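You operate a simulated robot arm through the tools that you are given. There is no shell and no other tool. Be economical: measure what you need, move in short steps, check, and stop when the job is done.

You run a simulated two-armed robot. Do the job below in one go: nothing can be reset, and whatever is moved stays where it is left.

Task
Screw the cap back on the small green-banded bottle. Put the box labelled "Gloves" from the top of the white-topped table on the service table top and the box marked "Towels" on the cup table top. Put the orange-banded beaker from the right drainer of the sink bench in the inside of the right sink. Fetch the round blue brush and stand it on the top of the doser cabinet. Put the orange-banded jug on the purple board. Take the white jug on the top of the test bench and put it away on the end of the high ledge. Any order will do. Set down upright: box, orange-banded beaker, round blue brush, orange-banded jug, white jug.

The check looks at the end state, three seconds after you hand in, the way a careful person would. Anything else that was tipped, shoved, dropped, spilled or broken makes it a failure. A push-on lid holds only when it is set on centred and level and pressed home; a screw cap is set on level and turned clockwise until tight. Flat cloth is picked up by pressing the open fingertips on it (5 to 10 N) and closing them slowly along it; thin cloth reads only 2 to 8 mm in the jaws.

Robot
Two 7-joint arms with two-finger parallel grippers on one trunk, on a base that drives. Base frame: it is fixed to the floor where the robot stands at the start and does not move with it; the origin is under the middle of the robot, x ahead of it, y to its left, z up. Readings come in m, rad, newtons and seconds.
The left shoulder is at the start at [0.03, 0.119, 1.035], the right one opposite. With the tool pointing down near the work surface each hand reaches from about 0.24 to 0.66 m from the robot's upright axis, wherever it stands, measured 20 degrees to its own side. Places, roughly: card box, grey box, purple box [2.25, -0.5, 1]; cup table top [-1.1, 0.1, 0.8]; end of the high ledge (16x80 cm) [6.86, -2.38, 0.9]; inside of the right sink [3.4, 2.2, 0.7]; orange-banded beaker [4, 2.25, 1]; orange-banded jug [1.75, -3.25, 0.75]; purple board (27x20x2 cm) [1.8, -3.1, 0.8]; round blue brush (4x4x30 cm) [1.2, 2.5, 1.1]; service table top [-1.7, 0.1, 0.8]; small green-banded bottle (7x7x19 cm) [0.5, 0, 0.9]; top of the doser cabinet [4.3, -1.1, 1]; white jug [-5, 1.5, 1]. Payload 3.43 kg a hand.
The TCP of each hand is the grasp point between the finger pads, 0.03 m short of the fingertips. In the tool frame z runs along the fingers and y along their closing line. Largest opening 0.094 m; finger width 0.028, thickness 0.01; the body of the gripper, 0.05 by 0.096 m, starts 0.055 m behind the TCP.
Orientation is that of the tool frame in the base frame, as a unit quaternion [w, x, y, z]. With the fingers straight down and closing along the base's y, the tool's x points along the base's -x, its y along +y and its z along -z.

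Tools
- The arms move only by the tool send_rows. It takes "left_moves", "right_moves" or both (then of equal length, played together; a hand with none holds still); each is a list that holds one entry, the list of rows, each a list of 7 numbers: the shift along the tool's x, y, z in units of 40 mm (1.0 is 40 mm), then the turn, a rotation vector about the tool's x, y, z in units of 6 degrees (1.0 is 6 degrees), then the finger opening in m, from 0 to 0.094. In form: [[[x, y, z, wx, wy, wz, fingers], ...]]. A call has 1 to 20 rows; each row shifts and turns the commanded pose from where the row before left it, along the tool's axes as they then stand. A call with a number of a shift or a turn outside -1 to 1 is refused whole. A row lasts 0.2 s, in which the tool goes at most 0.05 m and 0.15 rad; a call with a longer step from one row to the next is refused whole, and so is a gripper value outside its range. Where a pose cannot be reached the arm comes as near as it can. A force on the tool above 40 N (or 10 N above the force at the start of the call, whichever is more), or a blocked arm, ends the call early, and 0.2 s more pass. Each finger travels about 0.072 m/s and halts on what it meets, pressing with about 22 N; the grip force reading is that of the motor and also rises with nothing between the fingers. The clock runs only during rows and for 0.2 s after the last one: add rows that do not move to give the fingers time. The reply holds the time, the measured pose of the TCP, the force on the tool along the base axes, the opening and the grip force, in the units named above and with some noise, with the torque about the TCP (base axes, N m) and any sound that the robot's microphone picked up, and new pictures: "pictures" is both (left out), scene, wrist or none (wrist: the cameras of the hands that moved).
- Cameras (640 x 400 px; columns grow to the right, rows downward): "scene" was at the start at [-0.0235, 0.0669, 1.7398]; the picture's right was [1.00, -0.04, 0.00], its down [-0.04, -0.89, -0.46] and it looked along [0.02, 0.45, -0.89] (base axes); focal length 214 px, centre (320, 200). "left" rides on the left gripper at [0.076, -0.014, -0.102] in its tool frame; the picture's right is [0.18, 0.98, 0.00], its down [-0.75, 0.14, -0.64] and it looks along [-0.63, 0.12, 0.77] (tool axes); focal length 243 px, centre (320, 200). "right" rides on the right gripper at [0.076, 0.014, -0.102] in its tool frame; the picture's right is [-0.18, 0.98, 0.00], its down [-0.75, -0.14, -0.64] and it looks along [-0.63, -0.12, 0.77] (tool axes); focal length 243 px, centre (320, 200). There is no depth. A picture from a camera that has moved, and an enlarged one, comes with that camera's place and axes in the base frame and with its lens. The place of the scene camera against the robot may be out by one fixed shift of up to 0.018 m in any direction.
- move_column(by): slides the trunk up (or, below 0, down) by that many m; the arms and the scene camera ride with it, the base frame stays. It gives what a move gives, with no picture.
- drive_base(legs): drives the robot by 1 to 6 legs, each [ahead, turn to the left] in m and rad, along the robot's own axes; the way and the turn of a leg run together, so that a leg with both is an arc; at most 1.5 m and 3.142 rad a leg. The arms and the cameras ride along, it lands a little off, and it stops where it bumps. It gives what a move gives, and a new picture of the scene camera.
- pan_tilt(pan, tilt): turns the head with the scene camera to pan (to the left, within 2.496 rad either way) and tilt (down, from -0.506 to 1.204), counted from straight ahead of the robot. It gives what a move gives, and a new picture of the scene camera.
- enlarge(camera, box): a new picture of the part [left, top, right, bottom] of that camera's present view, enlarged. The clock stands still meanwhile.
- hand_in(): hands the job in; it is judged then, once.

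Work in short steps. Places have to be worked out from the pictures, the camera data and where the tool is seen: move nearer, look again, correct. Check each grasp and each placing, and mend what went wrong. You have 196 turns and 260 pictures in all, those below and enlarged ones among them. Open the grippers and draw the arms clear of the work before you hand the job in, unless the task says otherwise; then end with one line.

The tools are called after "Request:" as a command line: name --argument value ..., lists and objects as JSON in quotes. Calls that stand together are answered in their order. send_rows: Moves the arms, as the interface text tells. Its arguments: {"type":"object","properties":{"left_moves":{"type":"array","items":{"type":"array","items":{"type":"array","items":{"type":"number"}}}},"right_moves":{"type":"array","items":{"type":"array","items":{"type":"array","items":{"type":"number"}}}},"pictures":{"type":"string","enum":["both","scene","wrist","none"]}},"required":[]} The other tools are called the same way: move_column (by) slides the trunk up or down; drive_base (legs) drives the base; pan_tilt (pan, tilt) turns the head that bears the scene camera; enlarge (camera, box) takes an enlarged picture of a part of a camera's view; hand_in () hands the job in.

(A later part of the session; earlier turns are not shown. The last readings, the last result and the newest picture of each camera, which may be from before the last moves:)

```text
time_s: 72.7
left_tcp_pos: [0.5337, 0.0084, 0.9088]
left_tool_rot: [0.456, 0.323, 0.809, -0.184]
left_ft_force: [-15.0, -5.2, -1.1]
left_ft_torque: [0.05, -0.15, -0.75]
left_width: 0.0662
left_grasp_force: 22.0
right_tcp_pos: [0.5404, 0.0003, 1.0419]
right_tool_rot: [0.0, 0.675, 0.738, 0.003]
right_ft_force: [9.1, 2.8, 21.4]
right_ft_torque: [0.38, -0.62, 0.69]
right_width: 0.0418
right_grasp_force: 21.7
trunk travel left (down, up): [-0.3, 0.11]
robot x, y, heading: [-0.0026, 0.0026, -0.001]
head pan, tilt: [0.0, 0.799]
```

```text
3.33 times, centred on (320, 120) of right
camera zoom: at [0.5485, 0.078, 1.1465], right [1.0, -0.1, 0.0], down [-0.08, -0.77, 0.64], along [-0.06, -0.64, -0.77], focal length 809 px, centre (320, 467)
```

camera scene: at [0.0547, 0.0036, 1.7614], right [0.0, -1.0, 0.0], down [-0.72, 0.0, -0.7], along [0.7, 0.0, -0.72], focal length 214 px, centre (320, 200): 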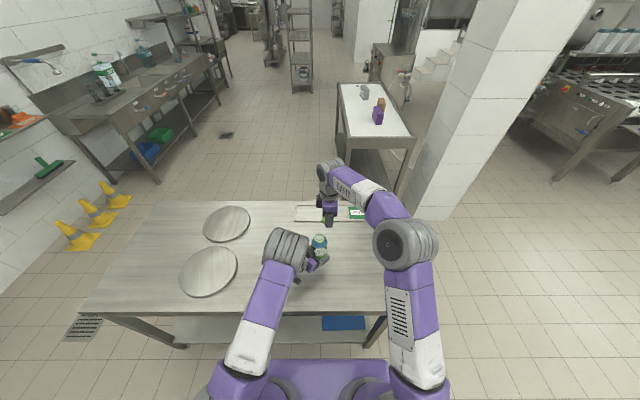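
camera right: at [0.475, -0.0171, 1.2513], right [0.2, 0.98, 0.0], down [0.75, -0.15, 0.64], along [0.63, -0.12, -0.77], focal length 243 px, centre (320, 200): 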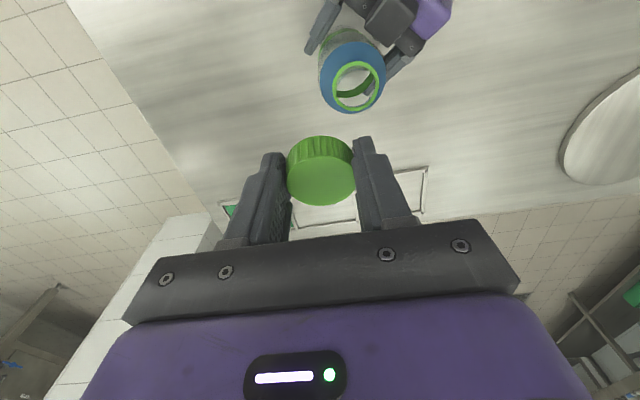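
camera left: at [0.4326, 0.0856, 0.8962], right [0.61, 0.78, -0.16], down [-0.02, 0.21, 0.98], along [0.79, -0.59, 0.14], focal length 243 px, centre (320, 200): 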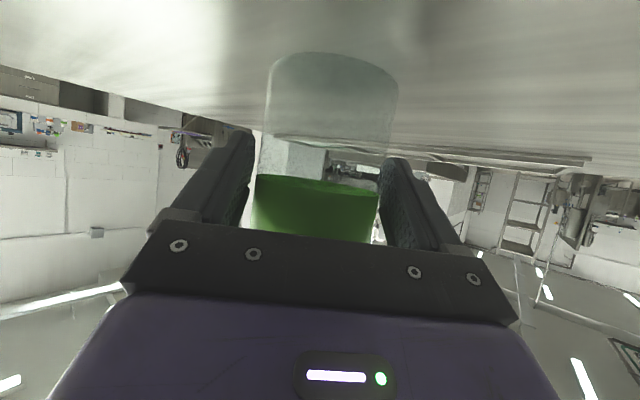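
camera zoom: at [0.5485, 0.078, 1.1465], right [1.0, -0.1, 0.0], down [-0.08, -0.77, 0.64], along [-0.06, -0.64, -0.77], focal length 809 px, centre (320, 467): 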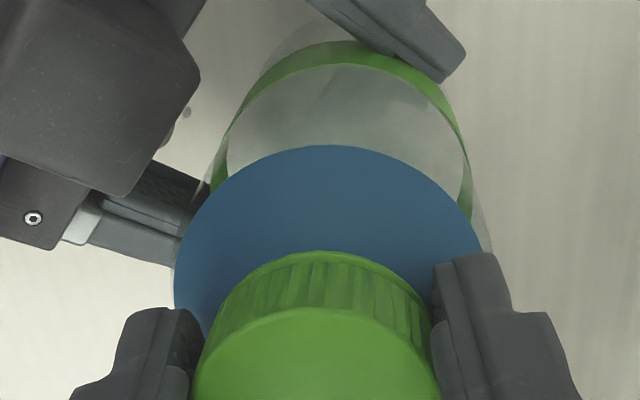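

Torque has risen to about 0.7 N·m: the cap is tight. I release it, lift the right hand and inspect.

Request:
send_rows --right_moves '[[[0, 0, -0.08, 0, 0, 0, 0.05], [0, 0, 0, 0, 0, 0, 0.065], [0, 0, -1, 0, 0, 0, 0.08], [0, 0, -1, 0, 0, 0, 0.08], [0, 0, -1, 0, 0, 0, 0.08], [0, -1, 0, 0, 0, 0, 0.08], [0, -1, 0, 0, 0, -1, 0.08], [0, 0, 0, 0, 0, -1, 0.08], [0, 0, 0, 0, 0, -1, 0.08], [0, 0, 0, 0, 0, -1, 0.08], [0, 0, 0, 0, 0, -1, 0.08], [0, 0, 0, 0, 0, -1, 0.08], [0, 0, 0, 0, 0, -1, 0.08], [0, 0, 0, 0, 0, -1, 0.08], [0, 0, 0, 0, 0, -1, 0.08], [0, 0, 0, 0, 0, -1, 0.08], [0, 0, 0, 0, 0, -1, 0.08], [0, 0, 0, 0, 0, -1, 0.08], [0, 0, 0, 0, 0, -1, 0.08], [0, 0, 0, 0, 0, -1, 0.08]]]' --pictures "wrist"

Request:
enlarge --camera "scene" --box '[256, 190, 384, 270]'

```text
time_s: 76.9
left_tcp_pos: [0.5348, 0.0086, 0.9095]
left_tool_rot: [0.456, 0.322, 0.81, -0.182]
left_ft_force: [-0.1, -0.2, 9.5]
left_ft_torque: [-0.02, 0.03, 0.0]
left_width: 0.0662
left_grasp_force: 22.5
right_tcp_pos: [0.4621, -0.0073, 1.1644]
right_tool_rot: [0.0, 0.007, 1.0, 0.001]
right_ft_force: [-0.4, 0.2, -0.2]
right_ft_torque: [0.0, 0.01, -0.01]
right_width: 0.0799
right_grasp_force: 0.0
trunk travel left (down, up): [-0.3, 0.11]
robot x, y, heading: [-0.001, -0.0004, 0.004]
head pan, tilt: [0.0, 0.799]
camera right: at [0.3861, 0.0078, 1.268], right [0.2, 0.98, 0.0], down [0.75, -0.15, 0.64], along [0.63, -0.12, -0.77], focal length 243 px, centre (320, 200)
```

right: 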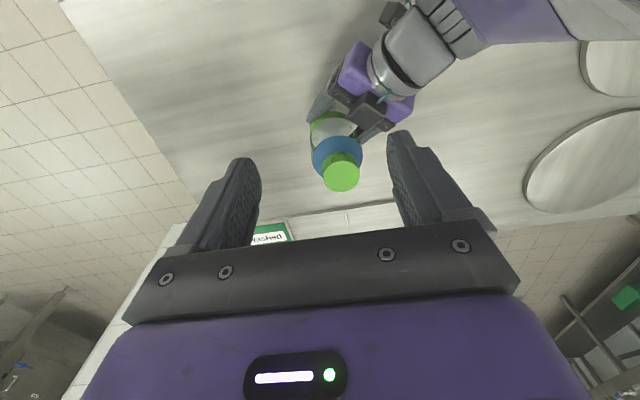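

```text
5.00 times, centred on (320, 230) of scene
camera zoom: at [0.0537, 0.0035, 1.7615], right [0.0, -1.0, 0.0], down [-0.72, 0.0, -0.7], along [0.7, 0.0, -0.72], focal length 1072 px, centre (320, 50)
```

zoom: 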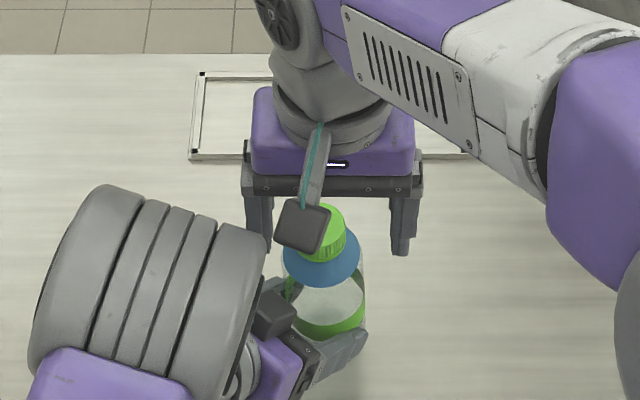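

I ease the left fingers open slowly so the bottle settles, then check before withdrawing.

Request:
send_rows --left_moves '[[[0, 0, 0, 0, 0, 0, 0.068], [0, 0, 0, 0, 0, 0, 0.071], [0, 0, 0, 0, 0, 0, 0.075], [0, 0, 0, 0, 0, 0, 0.08], [0, 0, 0, 0, 0, 0, 0.094], [0, 0, 0, 0, 0, 0, 0.094]]]' --right_moves '[[[0, -1, -0.5, 0, 0, 0, 0.08], [0, -1, -0.5, 0, 0, 0, 0.08], [0, -1, -0.5, 0, 0, 0, 0.08], [0, -1, 0, 0, 0, 0, 0.08], [0, -1, 0, 0, 0, 0, 0.08], [0, -1, 0, 0, 0, 0, 0.08]]]' --pictures "wrist"

Request:
enlarge --camera "scene" --box '[256, 190, 384, 270]'

```text
time_s: 78.3
left_tcp_pos: [0.5357, 0.0083, 0.9085]
left_tool_rot: [0.455, 0.322, 0.81, -0.183]
left_ft_force: [0.1, 1.0, 0.3]
left_ft_torque: [-0.03, -0.02, 0.01]
left_width: 0.0941
left_grasp_force: 0.0
right_tcp_pos: [0.459, -0.2494, 1.224]
right_tool_rot: [-0.001, 0.006, 1.0, 0.001]
right_ft_force: [0.6, 1.0, 0.7]
right_ft_torque: [0.01, 0.01, -0.02]
right_width: 0.0801
right_grasp_force: 0.0
trunk travel left (down, up): [-0.3, 0.11]
robot x, y, heading: [-0.0035, -0.0017, 0.001]
head pan, tilt: [0.0, 0.799]
camera right: at [0.3845, -0.2342, 1.3277], right [0.2, 0.98, 0.0], down [0.75, -0.15, 0.64], along [0.63, -0.12, -0.77], focal length 243 px, centre (320, 200)
camera left: at [0.4326, 0.085, 0.8963], right [0.61, 0.78, -0.16], down [-0.02, 0.21, 0.98], along [0.79, -0.59, 0.14], focal length 243 px, centre (320, 200)
```

right: 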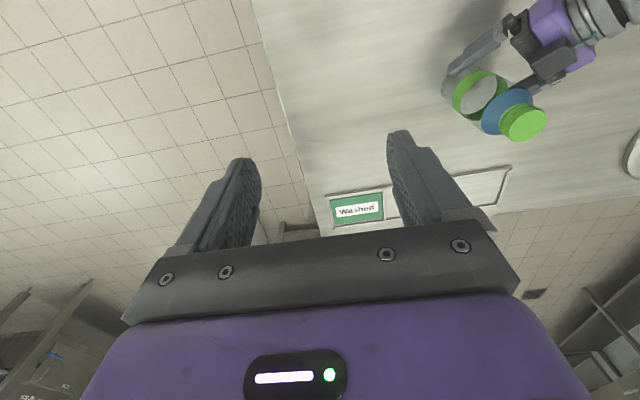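
left: 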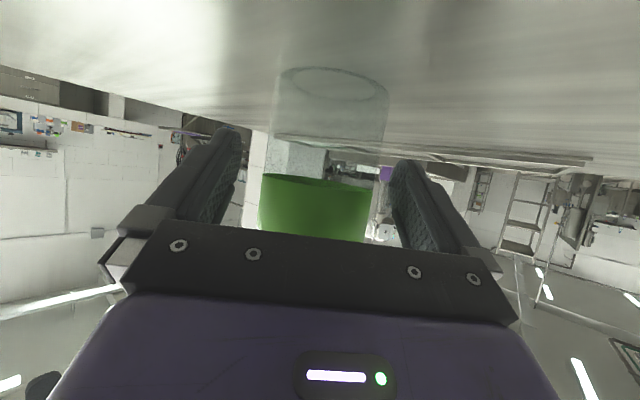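

```text
5.00 times, centred on (320, 230) of scene
camera zoom: at [0.0547, 0.0025, 1.7614], right [0.0, -1.0, 0.0], down [-0.72, 0.0, -0.7], along [0.7, 0.0, -0.72], focal length 1072 px, centre (320, 50)
```

zoom: 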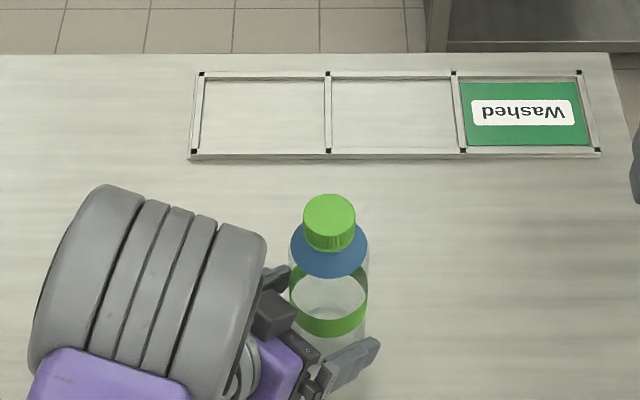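

Bottle stands upright with the cap on level. I withdraw the left hand and return it to tool-down.

Request:
send_rows --left_moves '[[[0, 0, -1, 0, 0, 0, 0.094], [0, 0, -1, 0, 0, 0, 0.094], [0, 0, -1, 0, 0, 0, 0.094], [0, 0, -1, 0, 0, 0, 0.094], [0, 0, -1, 0, 0, 0, 0.094], [-1, 0, 0, 0, 1, 0, 0.094], [-1, 0, 0, 0, 1, 0, 0.094], [-1, 0, 0, 0, 1, 0, 0.094], [0, 0, 0, 0, 1, 0, 0.094], [0, 0, 0, 0, 1, 0, 0.094], [0, 0, 0, 0, 1, 0, 0.094], [0, 0, 0, 0, 1, 0, 0.094], [0, 0, 0, 0, 1, 0, 0.094], [0, 0, 0, 0, 1, 0, 0.094], [0, 0, 0, 0, 1, 0, 0.094]]]' --pictures "none"

Request:
send_rows --left_moves '[[[0, 0, 0, 0, 0, -1, 0.094], [0, 0, 0, 0, 0, -1, 0.094], [0, 0, 0, 0, 0, -1, 0.094], [0, 0, 0, 0, 0, -1, 0.094], [0, 0, 0, 0, 0, -1, 0.094], [0, 0, 0, 0, 0, -1, 0.094], [0, 0, 0, 0, 0, -1, 0.094], [0, 0, 0, 0, 0, -0.5, 0.094]]]' --pictures "scene"

Request:
enlarge --camera "scene" --box '[300, 60, 460, 160]'

```text
time_s: 81.5
left_tcp_pos: [0.4647, 0.077, 1.1071]
left_tool_rot: [-0.011, 0.37, 0.929, 0.003]
left_ft_force: [-0.1, 0.9, 0.3]
left_ft_torque: [-0.01, 0.0, 0.03]
left_width: 0.0939
left_grasp_force: 0.1
right_tcp_pos: [0.4607, -0.25, 1.2244]
right_tool_rot: [-0.001, 0.007, 1.0, 0.001]
right_ft_force: [0.8, -0.1, 0.1]
right_ft_torque: [0.02, 0.0, -0.01]
right_width: 0.0801
right_grasp_force: 0.0
trunk travel left (down, up): [-0.3, 0.11]
robot x, y, heading: [0.0005, 0.0005, -0.001]
head pan, tilt: [0.0, 0.799]
```

```text
time_s: 83.3
left_tcp_pos: [0.4623, 0.0762, 1.1063]
left_tool_rot: [-0.009, -0.014, 1.0, 0.006]
left_ft_force: [0.1, 0.0, -0.2]
left_ft_torque: [0.01, -0.02, 0.0]
left_width: 0.0944
left_grasp_force: 0.1
right_tcp_pos: [0.4596, -0.2484, 1.224]
right_tool_rot: [-0.001, 0.006, 1.0, 0.001]
right_ft_force: [-0.9, -1.0, 0.0]
right_ft_torque: [-0.01, -0.02, 0.0]
right_width: 0.0802
right_grasp_force: 0.0
trunk travel left (down, up): [-0.3, 0.11]
robot x, y, heading: [0.0, -0.0007, -0.002]
head pan, tilt: [0.0, 0.799]
camera scene: at [0.0547, 0.0037, 1.7614], right [0.0, -1.0, 0.0], down [-0.72, 0.0, -0.7], along [0.7, 0.0, -0.72], focal length 214 px, centre (320, 200)
```

scene: 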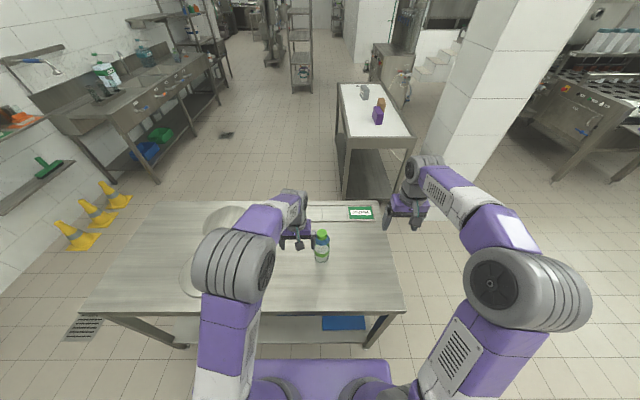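

```text
4.00 times, centred on (380, 110) of scene
camera zoom: at [0.0547, 0.0037, 1.7614], right [0.0, -1.0, 0.0], down [-0.72, 0.0, -0.7], along [0.7, 0.0, -0.72], focal length 858 px, centre (80, 560)
```

zoom: 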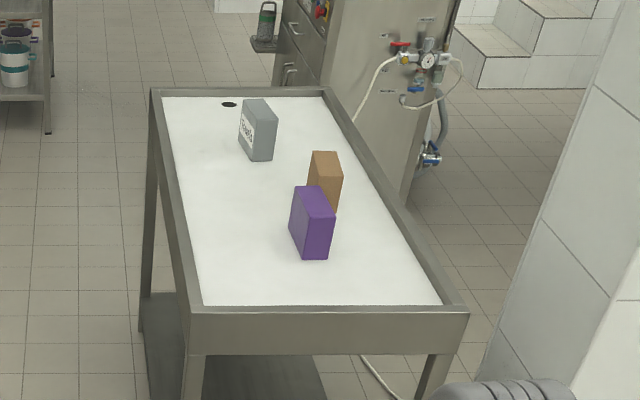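

Bottle done. Three boxes stand on the white-topped table; labels are not readable from here. I tuck the arms in and drive round the left end of the bottle table.

Request:
send_rows --left_moves '[[[0.5, 0.5, -0.6, 0, 0, 0, 0.094], [0.5, 0.5, -0.6, 0, 0, 0, 0.094], [0.5, 0.5, -0.6, 0, 0, 0, 0.094], [0.5, 0.5, -0.6, 0, 0, 0, 0.094], [0.5, 0.5, -0.6, 0, 0, 0, 0.094], [0.5, 0.5, -0.6, 0, 0, 0, 0.094], [0, 0.5, 0, 0, 0, 0, 0.094], [0, 0.5, 0, 0, 0, 0, 0.094]]]' --right_moves '[[[0.5, 0, -0.1, 0, 0, 0, 0.094], [0.5, 0, -0.1, 0, 0, 0, 0.094], [0.5, 0, -0.1, 0, 0, 0, 0.094], [0.5, 0, -0.1, 0, 0, 0, 0.094], [0.5, 0, -0.1, 0, 0, 0, 0.094], [0.5, 0, -0.1, 0, 0, 0, 0.094], [0, 0, 0, 0, 0, 0, 0.094], [0, 0, 0, 0, 0, 0, 0.094]]]' --pictures "none"

Request:
drive_base --legs '[[-0.22, 0], [0, 1.571], [1.5, 0], [0.1, 0], [0, -1.571]]'

```text
time_s: 85.1
left_tcp_pos: [0.3408, 0.2334, 1.2562]
left_tool_rot: [-0.009, -0.013, 1.0, 0.006]
left_ft_force: [0.0, -0.2, 0.6]
left_ft_torque: [0.02, -0.02, -0.02]
left_width: 0.0939
left_grasp_force: 0.1
right_tcp_pos: [0.3395, -0.2453, 1.2481]
right_tool_rot: [0.0, 0.007, 1.0, 0.001]
right_ft_force: [-0.4, -0.2, 0.0]
right_ft_torque: [0.01, -0.02, -0.03]
right_width: 0.0939
right_grasp_force: 0.0
trunk travel left (down, up): [-0.3, 0.11]
robot x, y, heading: [0.0005, -0.0007, 0.002]
head pan, tilt: [0.0, 0.799]
```

```text
time_s: 102.2
left_tcp_pos: [0.1498, 1.8398, 1.2555]
left_tool_rot: [-0.009, -0.009, 1.0, 0.006]
left_ft_force: [-0.1, 0.1, -0.3]
left_ft_torque: [-0.01, -0.02, -0.01]
left_width: 0.0936
left_grasp_force: 0.1
right_tcp_pos: [0.1445, 1.3604, 1.2474]
right_tool_rot: [0.0, 0.01, 1.0, 0.001]
right_ft_force: [0.7, 0.4, -0.2]
right_ft_torque: [-0.01, 0.0, 0.0]
right_width: 0.0939
right_grasp_force: 0.0
trunk travel left (down, up): [-0.3, 0.11]
robot x, y, heading: [-0.194, 1.6082, -0.009]
head pan, tilt: [0.0, 0.799]
camera scene: at [-0.1392, 1.6126, 1.7614], right [-0.01, -1.0, 0.0], down [-0.72, 0.0, -0.7], along [0.7, 0.0, -0.72], focal length 214 px, centre (320, 200)
```

scene: 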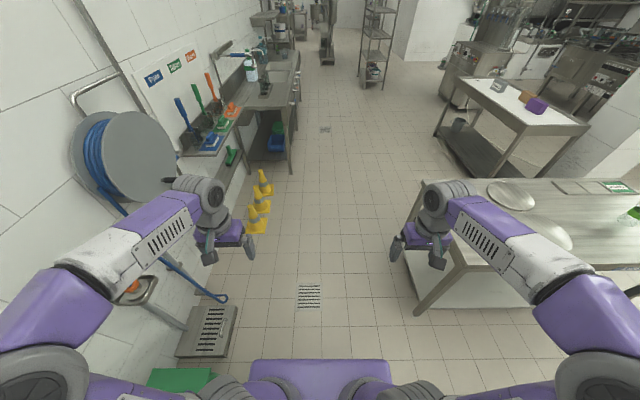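

Next: ahead, then angling toward the white-topped table's left side, ending face-on at a distance for a look.

Request:
drive_base --legs '[[1.2, 0], [0, -0.59], [1.45, 0], [0, -0.97]]'

Request:
enlarge --camera "scene" --box '[220, 120, 420, 245]'

```text
time_s: 119.3
left_tcp_pos: [2.4394, 0.4167, 1.2551]
left_tool_rot: [-0.002, 0.704, 0.71, 0.01]
left_ft_force: [0.9, 0.0, 0.4]
left_ft_torque: [-0.01, -0.01, 0.01]
left_width: 0.0942
left_grasp_force: 0.0
right_tcp_pos: [1.9608, 0.4271, 1.2484]
right_tool_rot: [0.0, 0.719, 0.695, 0.002]
right_ft_force: [-0.6, 0.0, 0.0]
right_ft_torque: [-0.01, -0.01, -0.01]
right_width: 0.0938
right_grasp_force: 0.0
trunk travel left (down, up): [-0.3, 0.11]
robot x, y, heading: [2.2143, 0.7624, -1.589]
head pan, tilt: [0.0, 0.799]
camera scene: at [2.2164, 0.7156, 1.7614], right [-1.0, 0.02, 0.0], down [0.01, 0.72, -0.7], along [-0.01, -0.7, -0.72], focal length 214 px, centre (320, 200)
```

scene: 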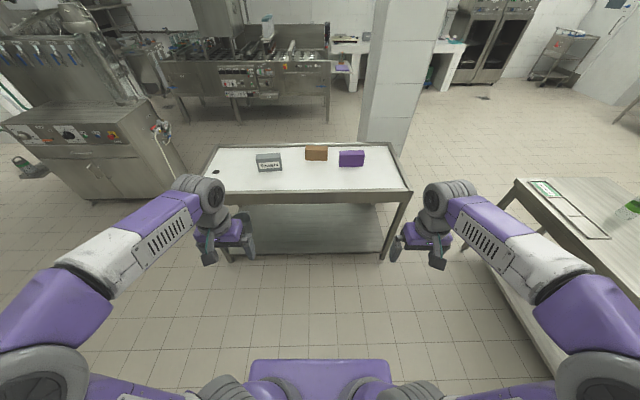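

```text
3.20 times, centred on (320, 182) of scene
camera zoom: at [2.2164, 0.7156, 1.7614], right [-1.0, 0.02, 0.0], down [0.01, 0.72, -0.7], along [-0.01, -0.7, -0.72], focal length 686 px, centre (320, 256)
```

zoom: 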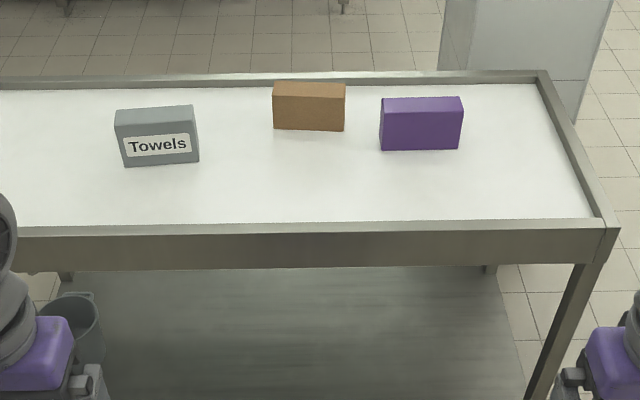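

The grey box is "Towels"; the other two have their labels on the far side. I drive up to the table.

Request:
drive_base --legs '[[0, 0.018], [0.6, 0]]'

Request:
enlarge --camera "scene" --box '[220, 160, 420, 285]'

```text
time_s: 123.0
left_tcp_pos: [2.4425, -0.1733, 1.2552]
left_tool_rot: [-0.001, 0.7, 0.715, 0.011]
left_ft_force: [-0.2, -0.6, -0.3]
left_ft_torque: [0.04, 0.01, -0.01]
left_width: 0.094
left_grasp_force: 0.1
right_tcp_pos: [1.9636, -0.1682, 1.2477]
right_tool_rot: [0.0, 0.714, 0.7, 0.001]
right_ft_force: [-0.2, 0.2, -0.5]
right_ft_torque: [0.02, 0.02, 0.03]
right_width: 0.094
right_grasp_force: 0.1
trunk travel left (down, up): [-0.3, 0.11]
robot x, y, heading: [2.2106, 0.1674, -1.574]
head pan, tilt: [0.0, 0.799]
camera scene: at [2.2154, 0.1223, 1.7614], right [-1.0, 0.01, 0.0], down [0.0, 0.72, -0.7], along [0.0, -0.7, -0.72], focal length 214 px, centre (320, 200)
```

scene: 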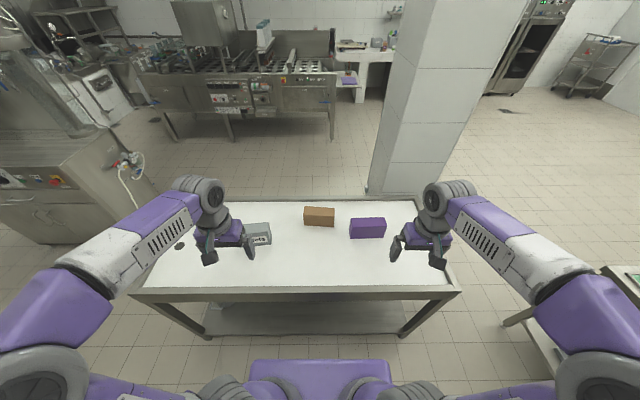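

```text
3.20 times, centred on (320, 222) of scene
camera zoom: at [2.2154, 0.1223, 1.7614], right [-1.0, 0.01, 0.0], down [0.0, 0.72, -0.7], along [0.0, -0.7, -0.72], focal length 686 px, centre (320, 128)
```

zoom: 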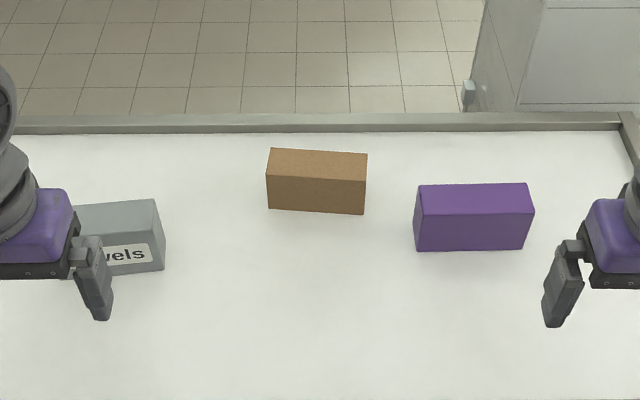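

Table top is near z=0.84; the boxes are ~0.17 x 0.06 x 0.10. I creep 0.1 m closer so all are in reach, and turn the right hand -90° over the purple box.

Request:
drive_base --legs '[[0.1, 0]]'

Request:
send_rows --right_moves '[[[-0.6, 0.2, 0.3, 0, 0, 0, 0.094], [-0.6, 0.2, 0.3, 0, 0, 0, 0.094], [0, 0, 0, 0, 0, -1, 0.094], [0, 0, 0, 0, 0, -1, 0.094], [0, 0, 0, 0, 0, -1, 0.094], [0, 0, 0, 0, 0, -1, 0.094], [0, 0, 0, 0, 0, -1, 0.094], [0, 0, 0, 0, 0, -1, 0.094], [0, 0, 0, 0, 0, -1, 0.094], [0, 0, 0, 0, 0, -1, 0.094], [0, 0, 0, 0, 0, -1, 0.094], [0, 0, 0, 0, 0, -1, 0.094], [0, 0, 0, 0, 0, -1, 0.094], [0, 0, 0, 0, 0, -1, 0.094], [0, 0, 0, 0, 0, -1, 0.094], [0, 0, 0, 0, 0, -1, 0.094], [0, 0, 0, 0, 0, -1, 0.094]]]'

```text
time_s: 124.1
left_tcp_pos: [2.4415, -0.2735, 1.255]
left_tool_rot: [-0.002, 0.7, 0.714, 0.01]
left_ft_force: [0.1, -0.2, 0.2]
left_ft_torque: [-0.01, 0.03, 0.01]
left_width: 0.0939
left_grasp_force: 0.0
right_tcp_pos: [1.9629, -0.2681, 1.2478]
right_tool_rot: [0.001, 0.714, 0.7, 0.001]
right_ft_force: [-0.3, -0.8, -0.4]
right_ft_torque: [0.04, 0.03, -0.01]
right_width: 0.0938
right_grasp_force: 0.0
trunk travel left (down, up): [-0.3, 0.11]
robot x, y, heading: [2.2128, 0.0714, -1.576]
head pan, tilt: [0.0, 0.799]
camera scene: at [2.2149, 0.0228, 1.7614], right [-1.0, 0.01, 0.0], down [0.0, 0.72, -0.7], along [0.0, -0.7, -0.72], focal length 214 px, centre (320, 200)
```

scene: 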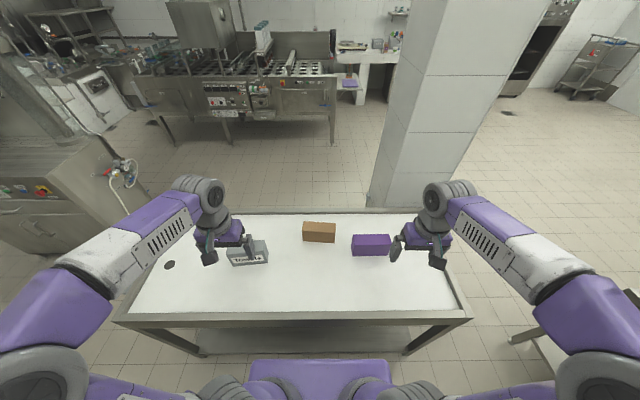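

```text
time_s: 127.7
left_tcp_pos: [2.4423, -0.2729, 1.2562]
left_tool_rot: [-0.001, 0.7, 0.714, 0.01]
left_ft_force: [0.4, -0.4, 0.1]
left_ft_torque: [-0.02, -0.01, 0.02]
left_width: 0.0939
left_grasp_force: 0.0
right_tcp_pos: [1.9778, -0.3155, 1.2244]
right_tool_rot: [0.001, 0.009, 1.0, 0.0]
right_ft_force: [0.0, -0.5, -0.4]
right_ft_torque: [0.0, 0.0, -0.01]
right_width: 0.0941
right_grasp_force: 0.1
trunk travel left (down, up): [-0.3, 0.11]
robot x, y, heading: [2.2116, 0.0709, -1.578]
head pan, tilt: [0.0, 0.799]
camera scene: at [2.2149, 0.0231, 1.7614], right [-1.0, 0.01, 0.0], down [0.0, 0.72, -0.7], along [0.0, -0.7, -0.72], focal length 214 px, centre (320, 200)
camera right: at [1.9028, -0.3008, 1.3272], right [0.2, 0.98, 0.0], down [0.75, -0.15, 0.64], along [0.63, -0.13, -0.77], focal length 243 px, centre (320, 200)
```

scene: 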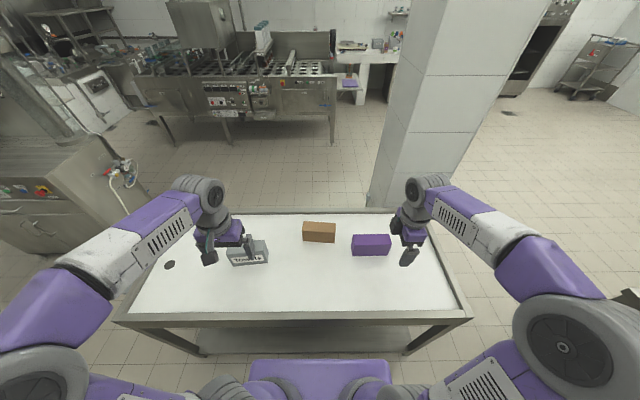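
right: 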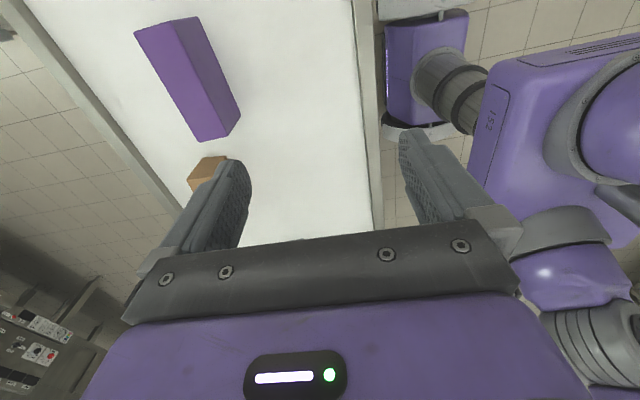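

I move the right hand over the purple box for a closer look.

Request:
send_rows --right_moves '[[[0, -0.83, 0.5, 0, 0, 0, 0.094], [0, -0.83, 0.6, 0, 0, 0, 0.094], [0, -0.83, 0.6, 0, 0, 0, 0.094], [0, -0.83, 0.6, 0, 0, 0, 0.094], [0, -0.83, 0.6, 0, 0, 0, 0.094], [0, -0.83, 0.6, 0, 0, 0, 0.094]]]' --pictures "wrist"

Request:
enlarge --camera "scene" --box '[300, 200, 460, 300]'

```text
time_s: 129.1
left_tcp_pos: [2.4412, -0.2752, 1.255]
left_tool_rot: [-0.002, 0.701, 0.713, 0.01]
left_ft_force: [-0.4, -0.6, 0.8]
left_ft_torque: [0.04, -0.02, -0.02]
left_width: 0.094
left_grasp_force: 0.0
right_tcp_pos: [1.9737, -0.5182, 1.0819]
right_tool_rot: [0.001, 0.009, 1.0, 0.002]
right_ft_force: [0.1, -0.2, -0.2]
right_ft_torque: [0.03, 0.0, 0.01]
right_width: 0.0941
right_grasp_force: 0.2
trunk travel left (down, up): [-0.3, 0.11]
robot x, y, heading: [2.2116, 0.0731, -1.574]
head pan, tilt: [0.0, 0.799]
camera right: at [1.8984, -0.5016, 1.1859], right [0.2, 0.98, 0.0], down [0.75, -0.16, 0.64], along [0.63, -0.13, -0.77], focal length 243 px, centre (320, 200)
```

right: 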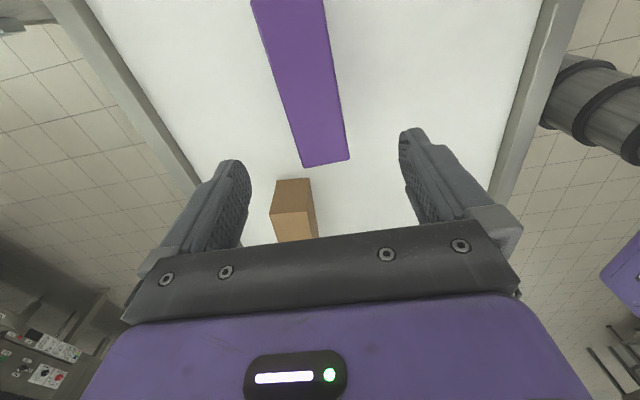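

```text
4.00 times, centred on (380, 250) of scene
camera zoom: at [2.2149, 0.0211, 1.7613], right [-1.0, 0.01, 0.0], down [0.0, 0.72, -0.7], along [0.0, -0.7, -0.72], focal length 858 px, centre (80, 0)
```

zoom: 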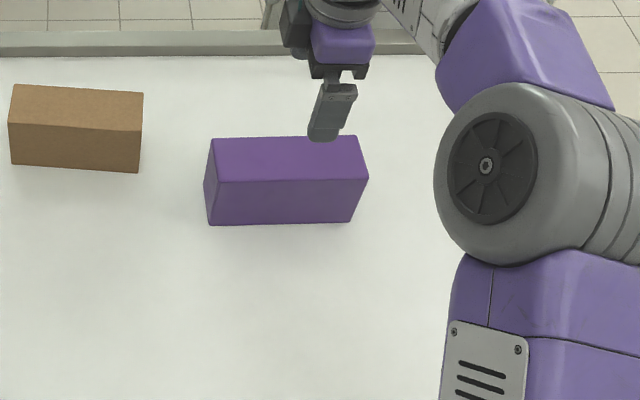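

Box centre is about (1.963, -0.526), aligned with x. I correct, descend and grip.

Request:
send_rows --right_moves '[[[0.25, -0.2, 0.7, 0, 0, 0, 0.094], [0, 0, 1, 0, 0, 0, 0.094], [0, 0, 1, 0, 0, 0, 0.094], [0, 0, 1, 0, 0, 0, 0.094], [0, 0, 0.7, 0, 0, 0, 0.094], [0, 0, 0, 0, 0, 0, 0.075], [0, 0, 0, 0, 0, 0, 0.062], [0, 0, 0, 0, 0, 0, 0.05], [0, 0, 0, 0, 0, 0, 0.045], [0, 0, 0, 0, 0, 0, 0.045]]]' --pictures "none"

Request:
send_rows --right_moves '[[[0, 0, -1, 0, 0, 0, 0.045], [0, 0, -1, 0, 0, 0, 0.045], [0, 0, -1, 0, 0, 0, 0.045], [0, 0, -1, 0, 0, 0, 0.045], [0, 0.8, -0.3, 0, 0, 0, 0.045], [0, 0.8, 0, 0, 0, 0, 0.045], [0, 0.8, 0, 0, 0, 0, 0.045], [0, 0.8, 0, 0, 0, 0, 0.045]]]' --pictures "wrist"

```text
time_s: 131.3
left_tcp_pos: [2.4428, -0.2728, 1.2553]
left_tool_rot: [-0.002, 0.7, 0.714, 0.011]
left_ft_force: [-0.4, 0.5, -0.5]
left_ft_torque: [-0.03, -0.03, -0.01]
left_width: 0.094
left_grasp_force: 0.0
right_tcp_pos: [1.9652, -0.5237, 0.9067]
right_tool_rot: [0.0, 0.009, 1.0, 0.0]
right_ft_force: [-1.2, 1.3, -0.9]
right_ft_torque: [-0.06, 0.11, 0.05]
right_width: 0.0645
right_grasp_force: 22.0
trunk travel left (down, up): [-0.3, 0.11]
robot x, y, heading: [2.2044, 0.0715, -1.575]
head pan, tilt: [0.0, 0.799]
```

```text
time_s: 133.1
left_tcp_pos: [2.4421, -0.2722, 1.2556]
left_tool_rot: [-0.001, 0.7, 0.714, 0.01]
left_ft_force: [0.1, -0.5, 0.6]
left_ft_torque: [-0.04, 0.04, 0.0]
left_width: 0.0942
left_grasp_force: 0.1
right_tcp_pos: [1.966, -0.3925, 1.0798]
right_tool_rot: [0.002, 0.009, 1.0, 0.001]
right_ft_force: [-0.7, 0.3, -0.9]
right_ft_torque: [0.03, -0.01, -0.02]
right_width: 0.0644
right_grasp_force: 21.4
trunk travel left (down, up): [-0.3, 0.11]
robot x, y, heading: [2.2103, 0.0677, -1.575]
head pan, tilt: [0.0, 0.799]
camera right: at [1.8904, -0.3778, 1.1828], right [0.2, 0.98, 0.0], down [0.75, -0.16, 0.64], along [0.63, -0.13, -0.77], focal length 243 px, centre (320, 200)
```

right: 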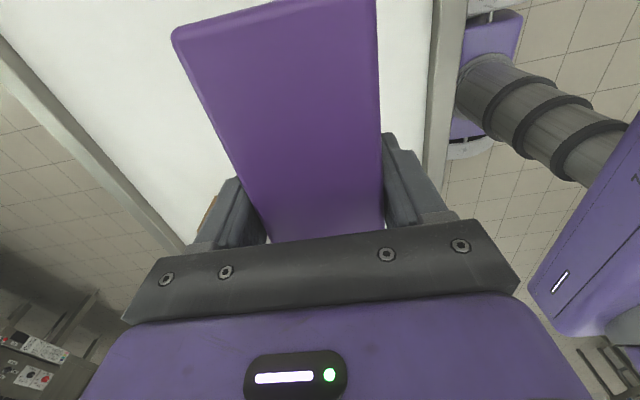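

Purple box held. I turn it half round so its far face comes toward the head camera.

Request:
send_rows --right_moves '[[[0, 0, -0.5, 0, 0, 1, 0.045], [0, 0, 0, 0, 0, 1, 0.045], [0, 0, 0, 0, 0, 1, 0.045], [0, 0, 0, 0, 0, 1, 0.045], [0, 0, 0, 0, 0, 1, 0.045], [0, 0, 0, 0, 0, 1, 0.045], [0, 0, 0, 0, 0, 1, 0.045], [0, 0, 0, 0, 0, 1, 0.045], [0, 0, 0, 0, 0, 1, 0.045], [0, 0, 0, 0, 0, 1, 0.045], [0, 0, 0, 0, 0, 1, 0.045], [0, 0, 0, 0, 0, 1, 0.045], [0, 0, 0, 0, 0, 1, 0.045], [0, 0, 0, 0, 0, 1, 0.045], [0, 0, 0, 0, 0, 1, 0.045]]]' --pictures "none"

Request:
send_rows --right_moves '[[[0, 0, 0, 0, 0, 1, 0.045], [0, 0, 0, 0, 0, 1, 0.045], [0, 0, 0, 0, 0, 1, 0.045], [0, 0, 0, 0, 0, 1, 0.045], [0, 0, 0, 0, 0, 1, 0.045], [0, 0, 0, 0, 0, 1, 0.045], [0, 0, 0, 0, 0, 1, 0.045], [0, 0, 0, 0, 0, 1, 0.045], [0, 0, 0, 0, 0, 1, 0.045], [0, 0, 0, 0, 0, 1, 0.045], [0, 0, 0, 0, 0, 1, 0.045], [0, 0, 0, 0, 0, 1, 0.045], [0, 0, 0, 0, 0, 1, 0.045], [0, 0, 0, 0, 0, 1, 0.045]]]' --pictures "none"

Request:
enlarge --camera "scene" --box '[280, 180, 440, 280]'

```text
time_s: 136.3
left_tcp_pos: [2.4418, -0.2732, 1.2552]
left_tool_rot: [-0.002, 0.701, 0.713, 0.01]
left_ft_force: [0.0, 0.9, 0.1]
left_ft_torque: [-0.02, -0.02, 0.01]
left_width: 0.0941
left_grasp_force: 0.1
right_tcp_pos: [1.9662, -0.3956, 1.0997]
right_tool_rot: [0.002, 0.714, 0.7, 0.001]
right_ft_force: [-0.2, -0.3, -2.9]
right_ft_torque: [-0.01, 0.0, 0.04]
right_width: 0.0642
right_grasp_force: 21.4
trunk travel left (down, up): [-0.3, 0.11]
robot x, y, heading: [2.2102, 0.0731, -1.571]
head pan, tilt: [0.0, 0.799]
```

```text
time_s: 139.3
left_tcp_pos: [2.4422, -0.273, 1.2553]
left_tool_rot: [-0.001, 0.701, 0.713, 0.011]
left_ft_force: [-1.4, -0.2, 0.0]
left_ft_torque: [-0.01, 0.0, 0.01]
left_width: 0.094
left_grasp_force: 0.0
right_tcp_pos: [1.9663, -0.3959, 1.0998]
right_tool_rot: [0.0, 0.999, 0.042, 0.001]
right_ft_force: [0.2, -0.4, -2.6]
right_ft_torque: [-0.01, -0.01, -0.01]
right_width: 0.0644
right_grasp_force: 22.0
trunk travel left (down, up): [-0.3, 0.11]
robot x, y, heading: [2.2111, 0.0714, -1.572]
head pan, tilt: [0.0, 0.799]
```

```text
4.00 times, centred on (360, 230) of scene
camera zoom: at [2.2148, 0.0229, 1.7614], right [-1.0, 0.01, 0.0], down [0.0, 0.72, -0.7], along [0.0, -0.7, -0.72], focal length 858 px, centre (160, 80)
```

zoom: 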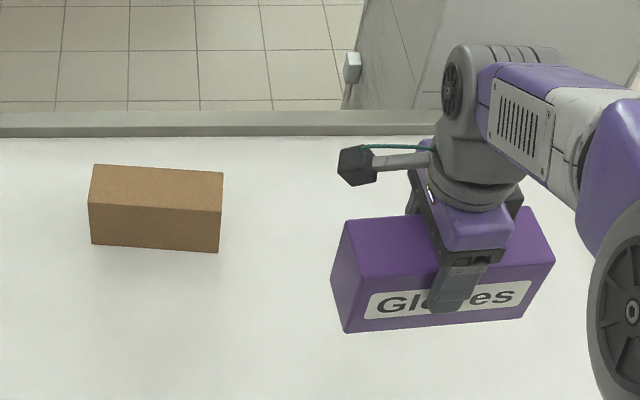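

Purple is "Gloves". I keep it in the right hand and bring the left hand over the "Towels" box.

Request:
send_rows --left_moves '[[[0, 0, 0, 0, 0, 1, 0.094], [0, 0, 0, 0, 0, 1, 0.094], [0, 0, 0, 0, 0, 1, 0.094], [0, 0, 0, 0, 0, 1, 0.094], [0, 0, 0, 0, 0, 1, 0.094], [0, 0, 0, 0, 0, 1, 0.094], [0, 0, 0, 0, 0, 1, 0.094], [0, 0, 0, 0, 0, 1, 0.094], [0, 0, 0, 0, 0, 1, 0.094], [0, 0, 0, 0, 0, 1, 0.094], [0, 0, 0, 0, 0, 1, 0.094], [0, 0, 0, 0, 0, 1, 0.094], [0, 0, 0, 0, 0, 1, 0.094], [0, 0, 0, 0, 0, 1, 0.094], [0, 0, 0, 0, 0, 1, 0.094], [0.4, 0.95, 0.5, 0, 0, 0, 0.094], [0.4, 0.95, 0.5, 0, 0, 0, 0.094], [0.4, 0.95, 0.5, 0, 0, 0, 0.094], [0.4, 0.95, 0.5, 0, 0, 0, 0.094], [0.4, 0.95, 0.5, 0, 0, 0, 0.094]]]' --pictures "wrist"

```text
time_s: 143.5
left_tcp_pos: [2.5269, -0.463, 1.1537]
left_tool_rot: [-0.008, 1.0, 0.009, 0.006]
left_ft_force: [0.0, -0.2, 0.7]
left_ft_torque: [0.01, 0.0, -0.03]
left_width: 0.0938
left_grasp_force: 0.0
right_tcp_pos: [1.9669, -0.3977, 1.0992]
right_tool_rot: [-0.001, 0.999, 0.043, 0.0]
right_ft_force: [-0.4, -0.2, -1.3]
right_ft_torque: [0.0, 0.0, 0.01]
right_width: 0.0642
right_grasp_force: 22.1
trunk travel left (down, up): [-0.3, 0.11]
robot x, y, heading: [2.2106, 0.069, -1.58]
head pan, tilt: [0.0, 0.799]
camera left: at [2.602, -0.4481, 1.2567], right [0.2, -0.98, -0.01], down [-0.76, -0.17, 0.63], along [-0.62, -0.12, -0.78], focal length 243 px, centre (320, 200)
```

left: 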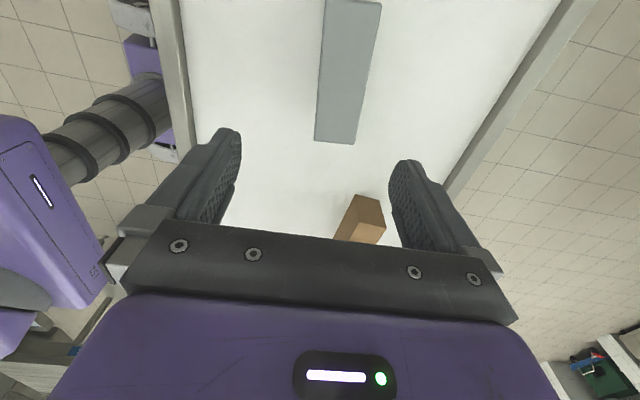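

The Towels box is rotated about 7°, centre (2.53, -0.486). I align, descend and grip it.

Request:
send_rows --left_moves '[[[0.08, 0.57, 0.5, 0, 0, 0, 0.094], [0, 0, 0.8, 0, 0, -1, 0.094], [0, 0, 1, 0, 0, 0, 0.094], [0, 0, 1, 0, 0, 0, 0.094], [0, 0, 1, 0, 0, 0, 0.094], [0, 0, 1, 0, 0, 0, 0.094], [0, 0, 0.9, 0, 0, 0, 0.094], [0, 0, 0, 0, 0, 0, 0.075], [0, 0, 0, 0, 0, 0, 0.062], [0, 0, 0, 0, 0, 0, 0.05], [0, 0, 0, 0, 0, 0, 0.045], [0, 0, 0, 0, 0, 0, 0.045]]]' --pictures "none"

Request:
send_rows --left_moves '[[[0, 0, -1, 0, 0, 0, 0.045], [0, 0, -1, 0, 0, 0, 0.045], [0, 0, -1, 0, 0, 0, 0.045], [0, 0, -1, 0, 0, 0, 0.045], [0, 0, -1, 0, 0, 0, 0.045], [0, -0.8, -0.3, 0, 0, 0, 0.045], [0, -0.8, -0.3, 0, 0, 0, 0.045], [0, -0.8, 0, 0, 0, 0, 0.045], [0, -0.8, 0, 0, 0, 0, 0.045]]]'

```text
time_s: 146.1
left_tcp_pos: [2.5337, -0.478, 0.9054]
left_tool_rot: [-0.009, 0.998, 0.063, 0.006]
left_ft_force: [0.7, -1.5, 0.1]
left_ft_torque: [-0.04, 0.01, 0.02]
left_width: 0.0646
left_grasp_force: 22.1
right_tcp_pos: [1.9673, -0.3959, 1.1003]
right_tool_rot: [0.0, 0.999, 0.043, 0.001]
right_ft_force: [-0.8, 0.1, -1.7]
right_ft_torque: [-0.03, 0.0, -0.01]
right_width: 0.064
right_grasp_force: 21.8
trunk travel left (down, up): [-0.3, 0.11]
robot x, y, heading: [2.2078, 0.0691, -1.578]
head pan, tilt: [0.0, 0.799]
```

```text
time_s: 148.1
left_tcp_pos: [2.5139, -0.3542, 1.1314]
left_tool_rot: [-0.007, 0.998, 0.061, 0.007]
left_ft_force: [-0.3, 0.7, -2.1]
left_ft_torque: [-0.05, 0.0, -0.03]
left_width: 0.0639
left_grasp_force: 22.1
right_tcp_pos: [1.9667, -0.3959, 1.1004]
right_tool_rot: [0.0, 0.999, 0.043, 0.002]
right_ft_force: [0.0, 0.1, -1.2]
right_ft_torque: [-0.04, 0.02, 0.02]
right_width: 0.0643
right_grasp_force: 21.8
trunk travel left (down, up): [-0.3, 0.11]
robot x, y, heading: [2.2092, 0.0716, -1.576]
head pan, tilt: [0.0, 0.799]
camera scene: at [2.2147, 0.0243, 1.7615], right [-1.0, 0.01, 0.0], down [0.0, 0.72, -0.7], along [0.0, -0.7, -0.72], focal length 214 px, centre (320, 200)
camera left: at [2.5868, -0.3325, 1.2345], right [0.3, -0.95, -0.01], down [-0.74, -0.24, 0.63], along [-0.6, -0.18, -0.78], focal length 243 px, centre (320, 200)
```

scene: 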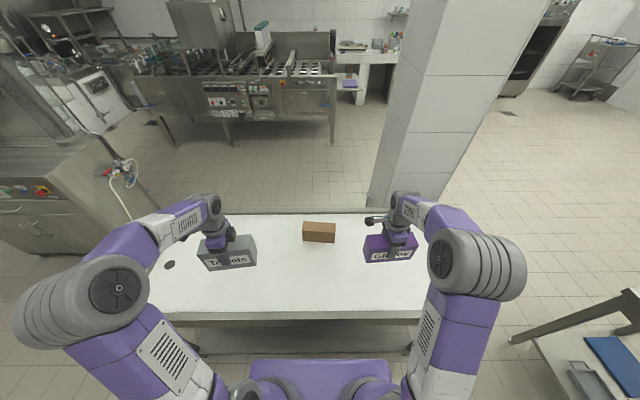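
left: 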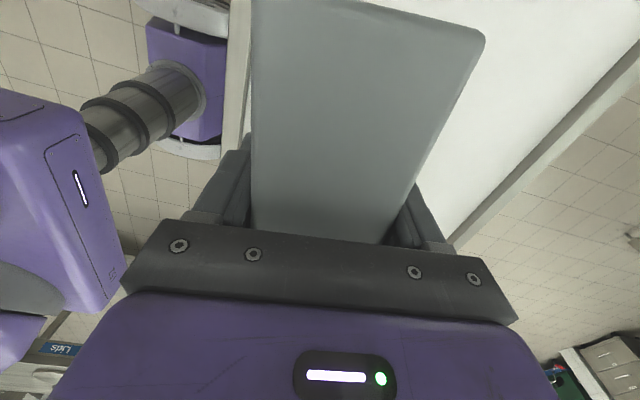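

Both boxes are held. I draw them in and up, then back away and retrace the route toward the cup table.

Request:
send_rows --left_moves '[[[0, -0.5, -0.6, 0, 0, 0, 0.045], [0, -0.5, -0.6, 0, 0, 0, 0.045], [0, -0.5, -0.6, 0, 0, 0, 0.045]]]' --right_moves '[[[0, -0.8, -0.7, 0, 0, 0, 0.045], [0, -0.8, -0.7, 0, 0, 0, 0.045], [0, -0.8, -0.7, 0, 0, 0, 0.045]]]' --pictures "none"

Request:
drive_base --legs '[[-0.7, 0], [0, -2.16], [1.45, 0], [0, 0.59], [1.2, 0]]'

```text
time_s: 148.9
left_tcp_pos: [2.5046, -0.2931, 1.2041]
left_tool_rot: [-0.008, 0.998, 0.062, 0.006]
left_ft_force: [0.9, -0.1, -2.3]
left_ft_torque: [-0.04, -0.03, 0.0]
left_width: 0.0642
left_grasp_force: 21.8
right_tcp_pos: [1.9583, -0.2977, 1.1852]
right_tool_rot: [0.0, 0.999, 0.043, 0.001]
right_ft_force: [0.3, 0.3, -1.5]
right_ft_torque: [0.0, -0.01, -0.05]
right_width: 0.0639
right_grasp_force: 22.2
trunk travel left (down, up): [-0.3, 0.11]
robot x, y, heading: [2.2105, 0.0698, -1.581]
head pan, tilt: [0.0, 0.799]
```

```text
time_s: 171.9
left_tcp_pos: [-0.5364, 1.2669, 1.2029]
left_tool_rot: [-0.001, 0.75, -0.661, 0.011]
left_ft_force: [-0.3, -0.5, -1.0]
left_ft_torque: [-0.03, -0.01, -0.01]
left_width: 0.0641
left_grasp_force: 22.1
right_tcp_pos: [-0.5402, 1.8137, 1.1838]
right_tool_rot: [0.001, 0.737, -0.676, 0.0]
right_ft_force: [-0.4, 0.0, -1.6]
right_ft_torque: [-0.03, 0.0, -0.01]
right_width: 0.0643
right_grasp_force: 22.3
trunk travel left (down, up): [-0.3, 0.11]
robot x, y, heading: [-0.1688, 1.5594, 3.138]
head pan, tilt: [0.0, 0.799]
camera scene: at [-0.2171, 1.5659, 1.7614], right [0.0, 1.0, 0.0], down [0.72, 0.0, -0.7], along [-0.7, 0.0, -0.72], focal length 214 px, centre (320, 200)
```

scene: 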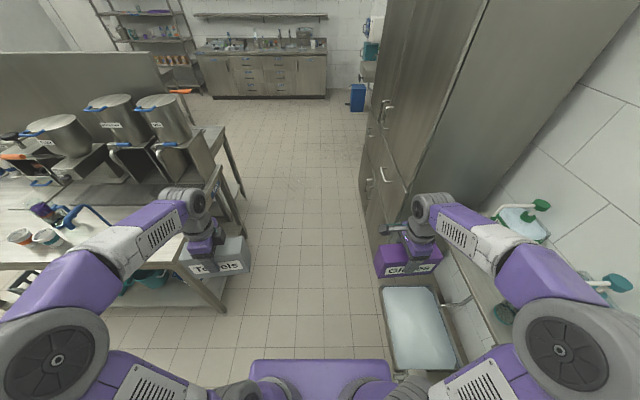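

There is a passage past the cup table for later. I turn into the lane facing the cup table.

Request:
drive_base --legs '[[0, 1.571], [1.45, 0], [0, -1.567]]'

Request:
pan_tilt --pan 0.0 --tilt 0.45

```text
time_s: 186.7
left_tcp_pos: [-0.5023, -0.1912, 1.2035]
left_tool_rot: [-0.002, 0.761, -0.648, 0.01]
left_ft_force: [-0.1, -0.4, -0.4]
left_ft_torque: [-0.01, -0.01, 0.0]
left_width: 0.0642
left_grasp_force: 22.2
right_tcp_pos: [-0.5242, 0.3568, 1.184]
right_tool_rot: [0.0, 0.747, -0.665, 0.0]
right_ft_force: [0.8, 0.4, -1.2]
right_ft_torque: [0.0, 0.0, 0.0]
right_width: 0.0643
right_grasp_force: 21.9
trunk travel left (down, up): [-0.3, 0.11]
robot x, y, heading: [-0.1478, 0.118, -3.112]
head pan, tilt: [0.0, 0.799]
camera scene: at [-0.1926, 0.1188, 1.7614], right [-0.03, 1.0, 0.0], down [0.72, 0.02, -0.7], along [-0.7, -0.02, -0.72], focal length 214 px, centre (320, 200)
```

scene: 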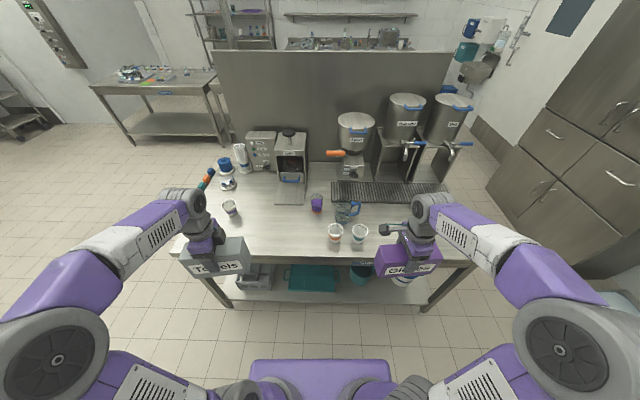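

```text
time_s: 187.6
left_tcp_pos: [-0.5029, -0.1913, 1.2038]
left_tool_rot: [-0.001, 0.761, -0.649, 0.01]
left_ft_force: [-0.1, -0.1, -1.6]
left_ft_torque: [0.01, 0.04, 0.01]
left_width: 0.0641
left_grasp_force: 21.6
right_tcp_pos: [-0.525, 0.3567, 1.1845]
right_tool_rot: [0.001, 0.749, -0.663, 0.0]
right_ft_force: [0.2, -0.6, -1.1]
right_ft_torque: [0.02, 0.03, -0.02]
right_width: 0.0644
right_grasp_force: 21.9
trunk travel left (down, up): [-0.3, 0.11]
robot x, y, heading: [-0.1458, 0.1187, -3.111]
head pan, tilt: [0.0, 0.45]
camera scene: at [-0.2038, 0.1183, 1.7918], right [-0.03, 1.0, 0.0], down [0.44, 0.01, -0.9], along [-0.9, -0.03, -0.44], focal length 214 px, centre (320, 200)
```

scene: 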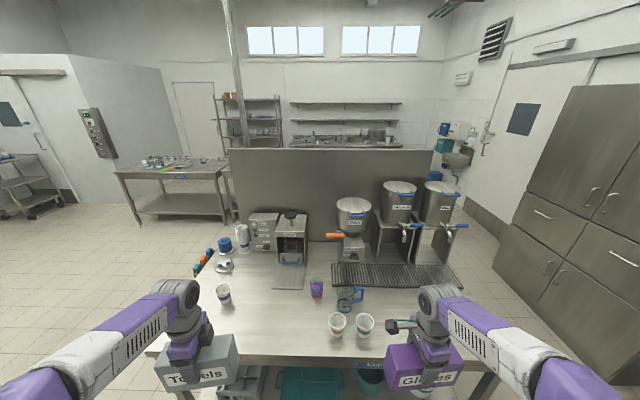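

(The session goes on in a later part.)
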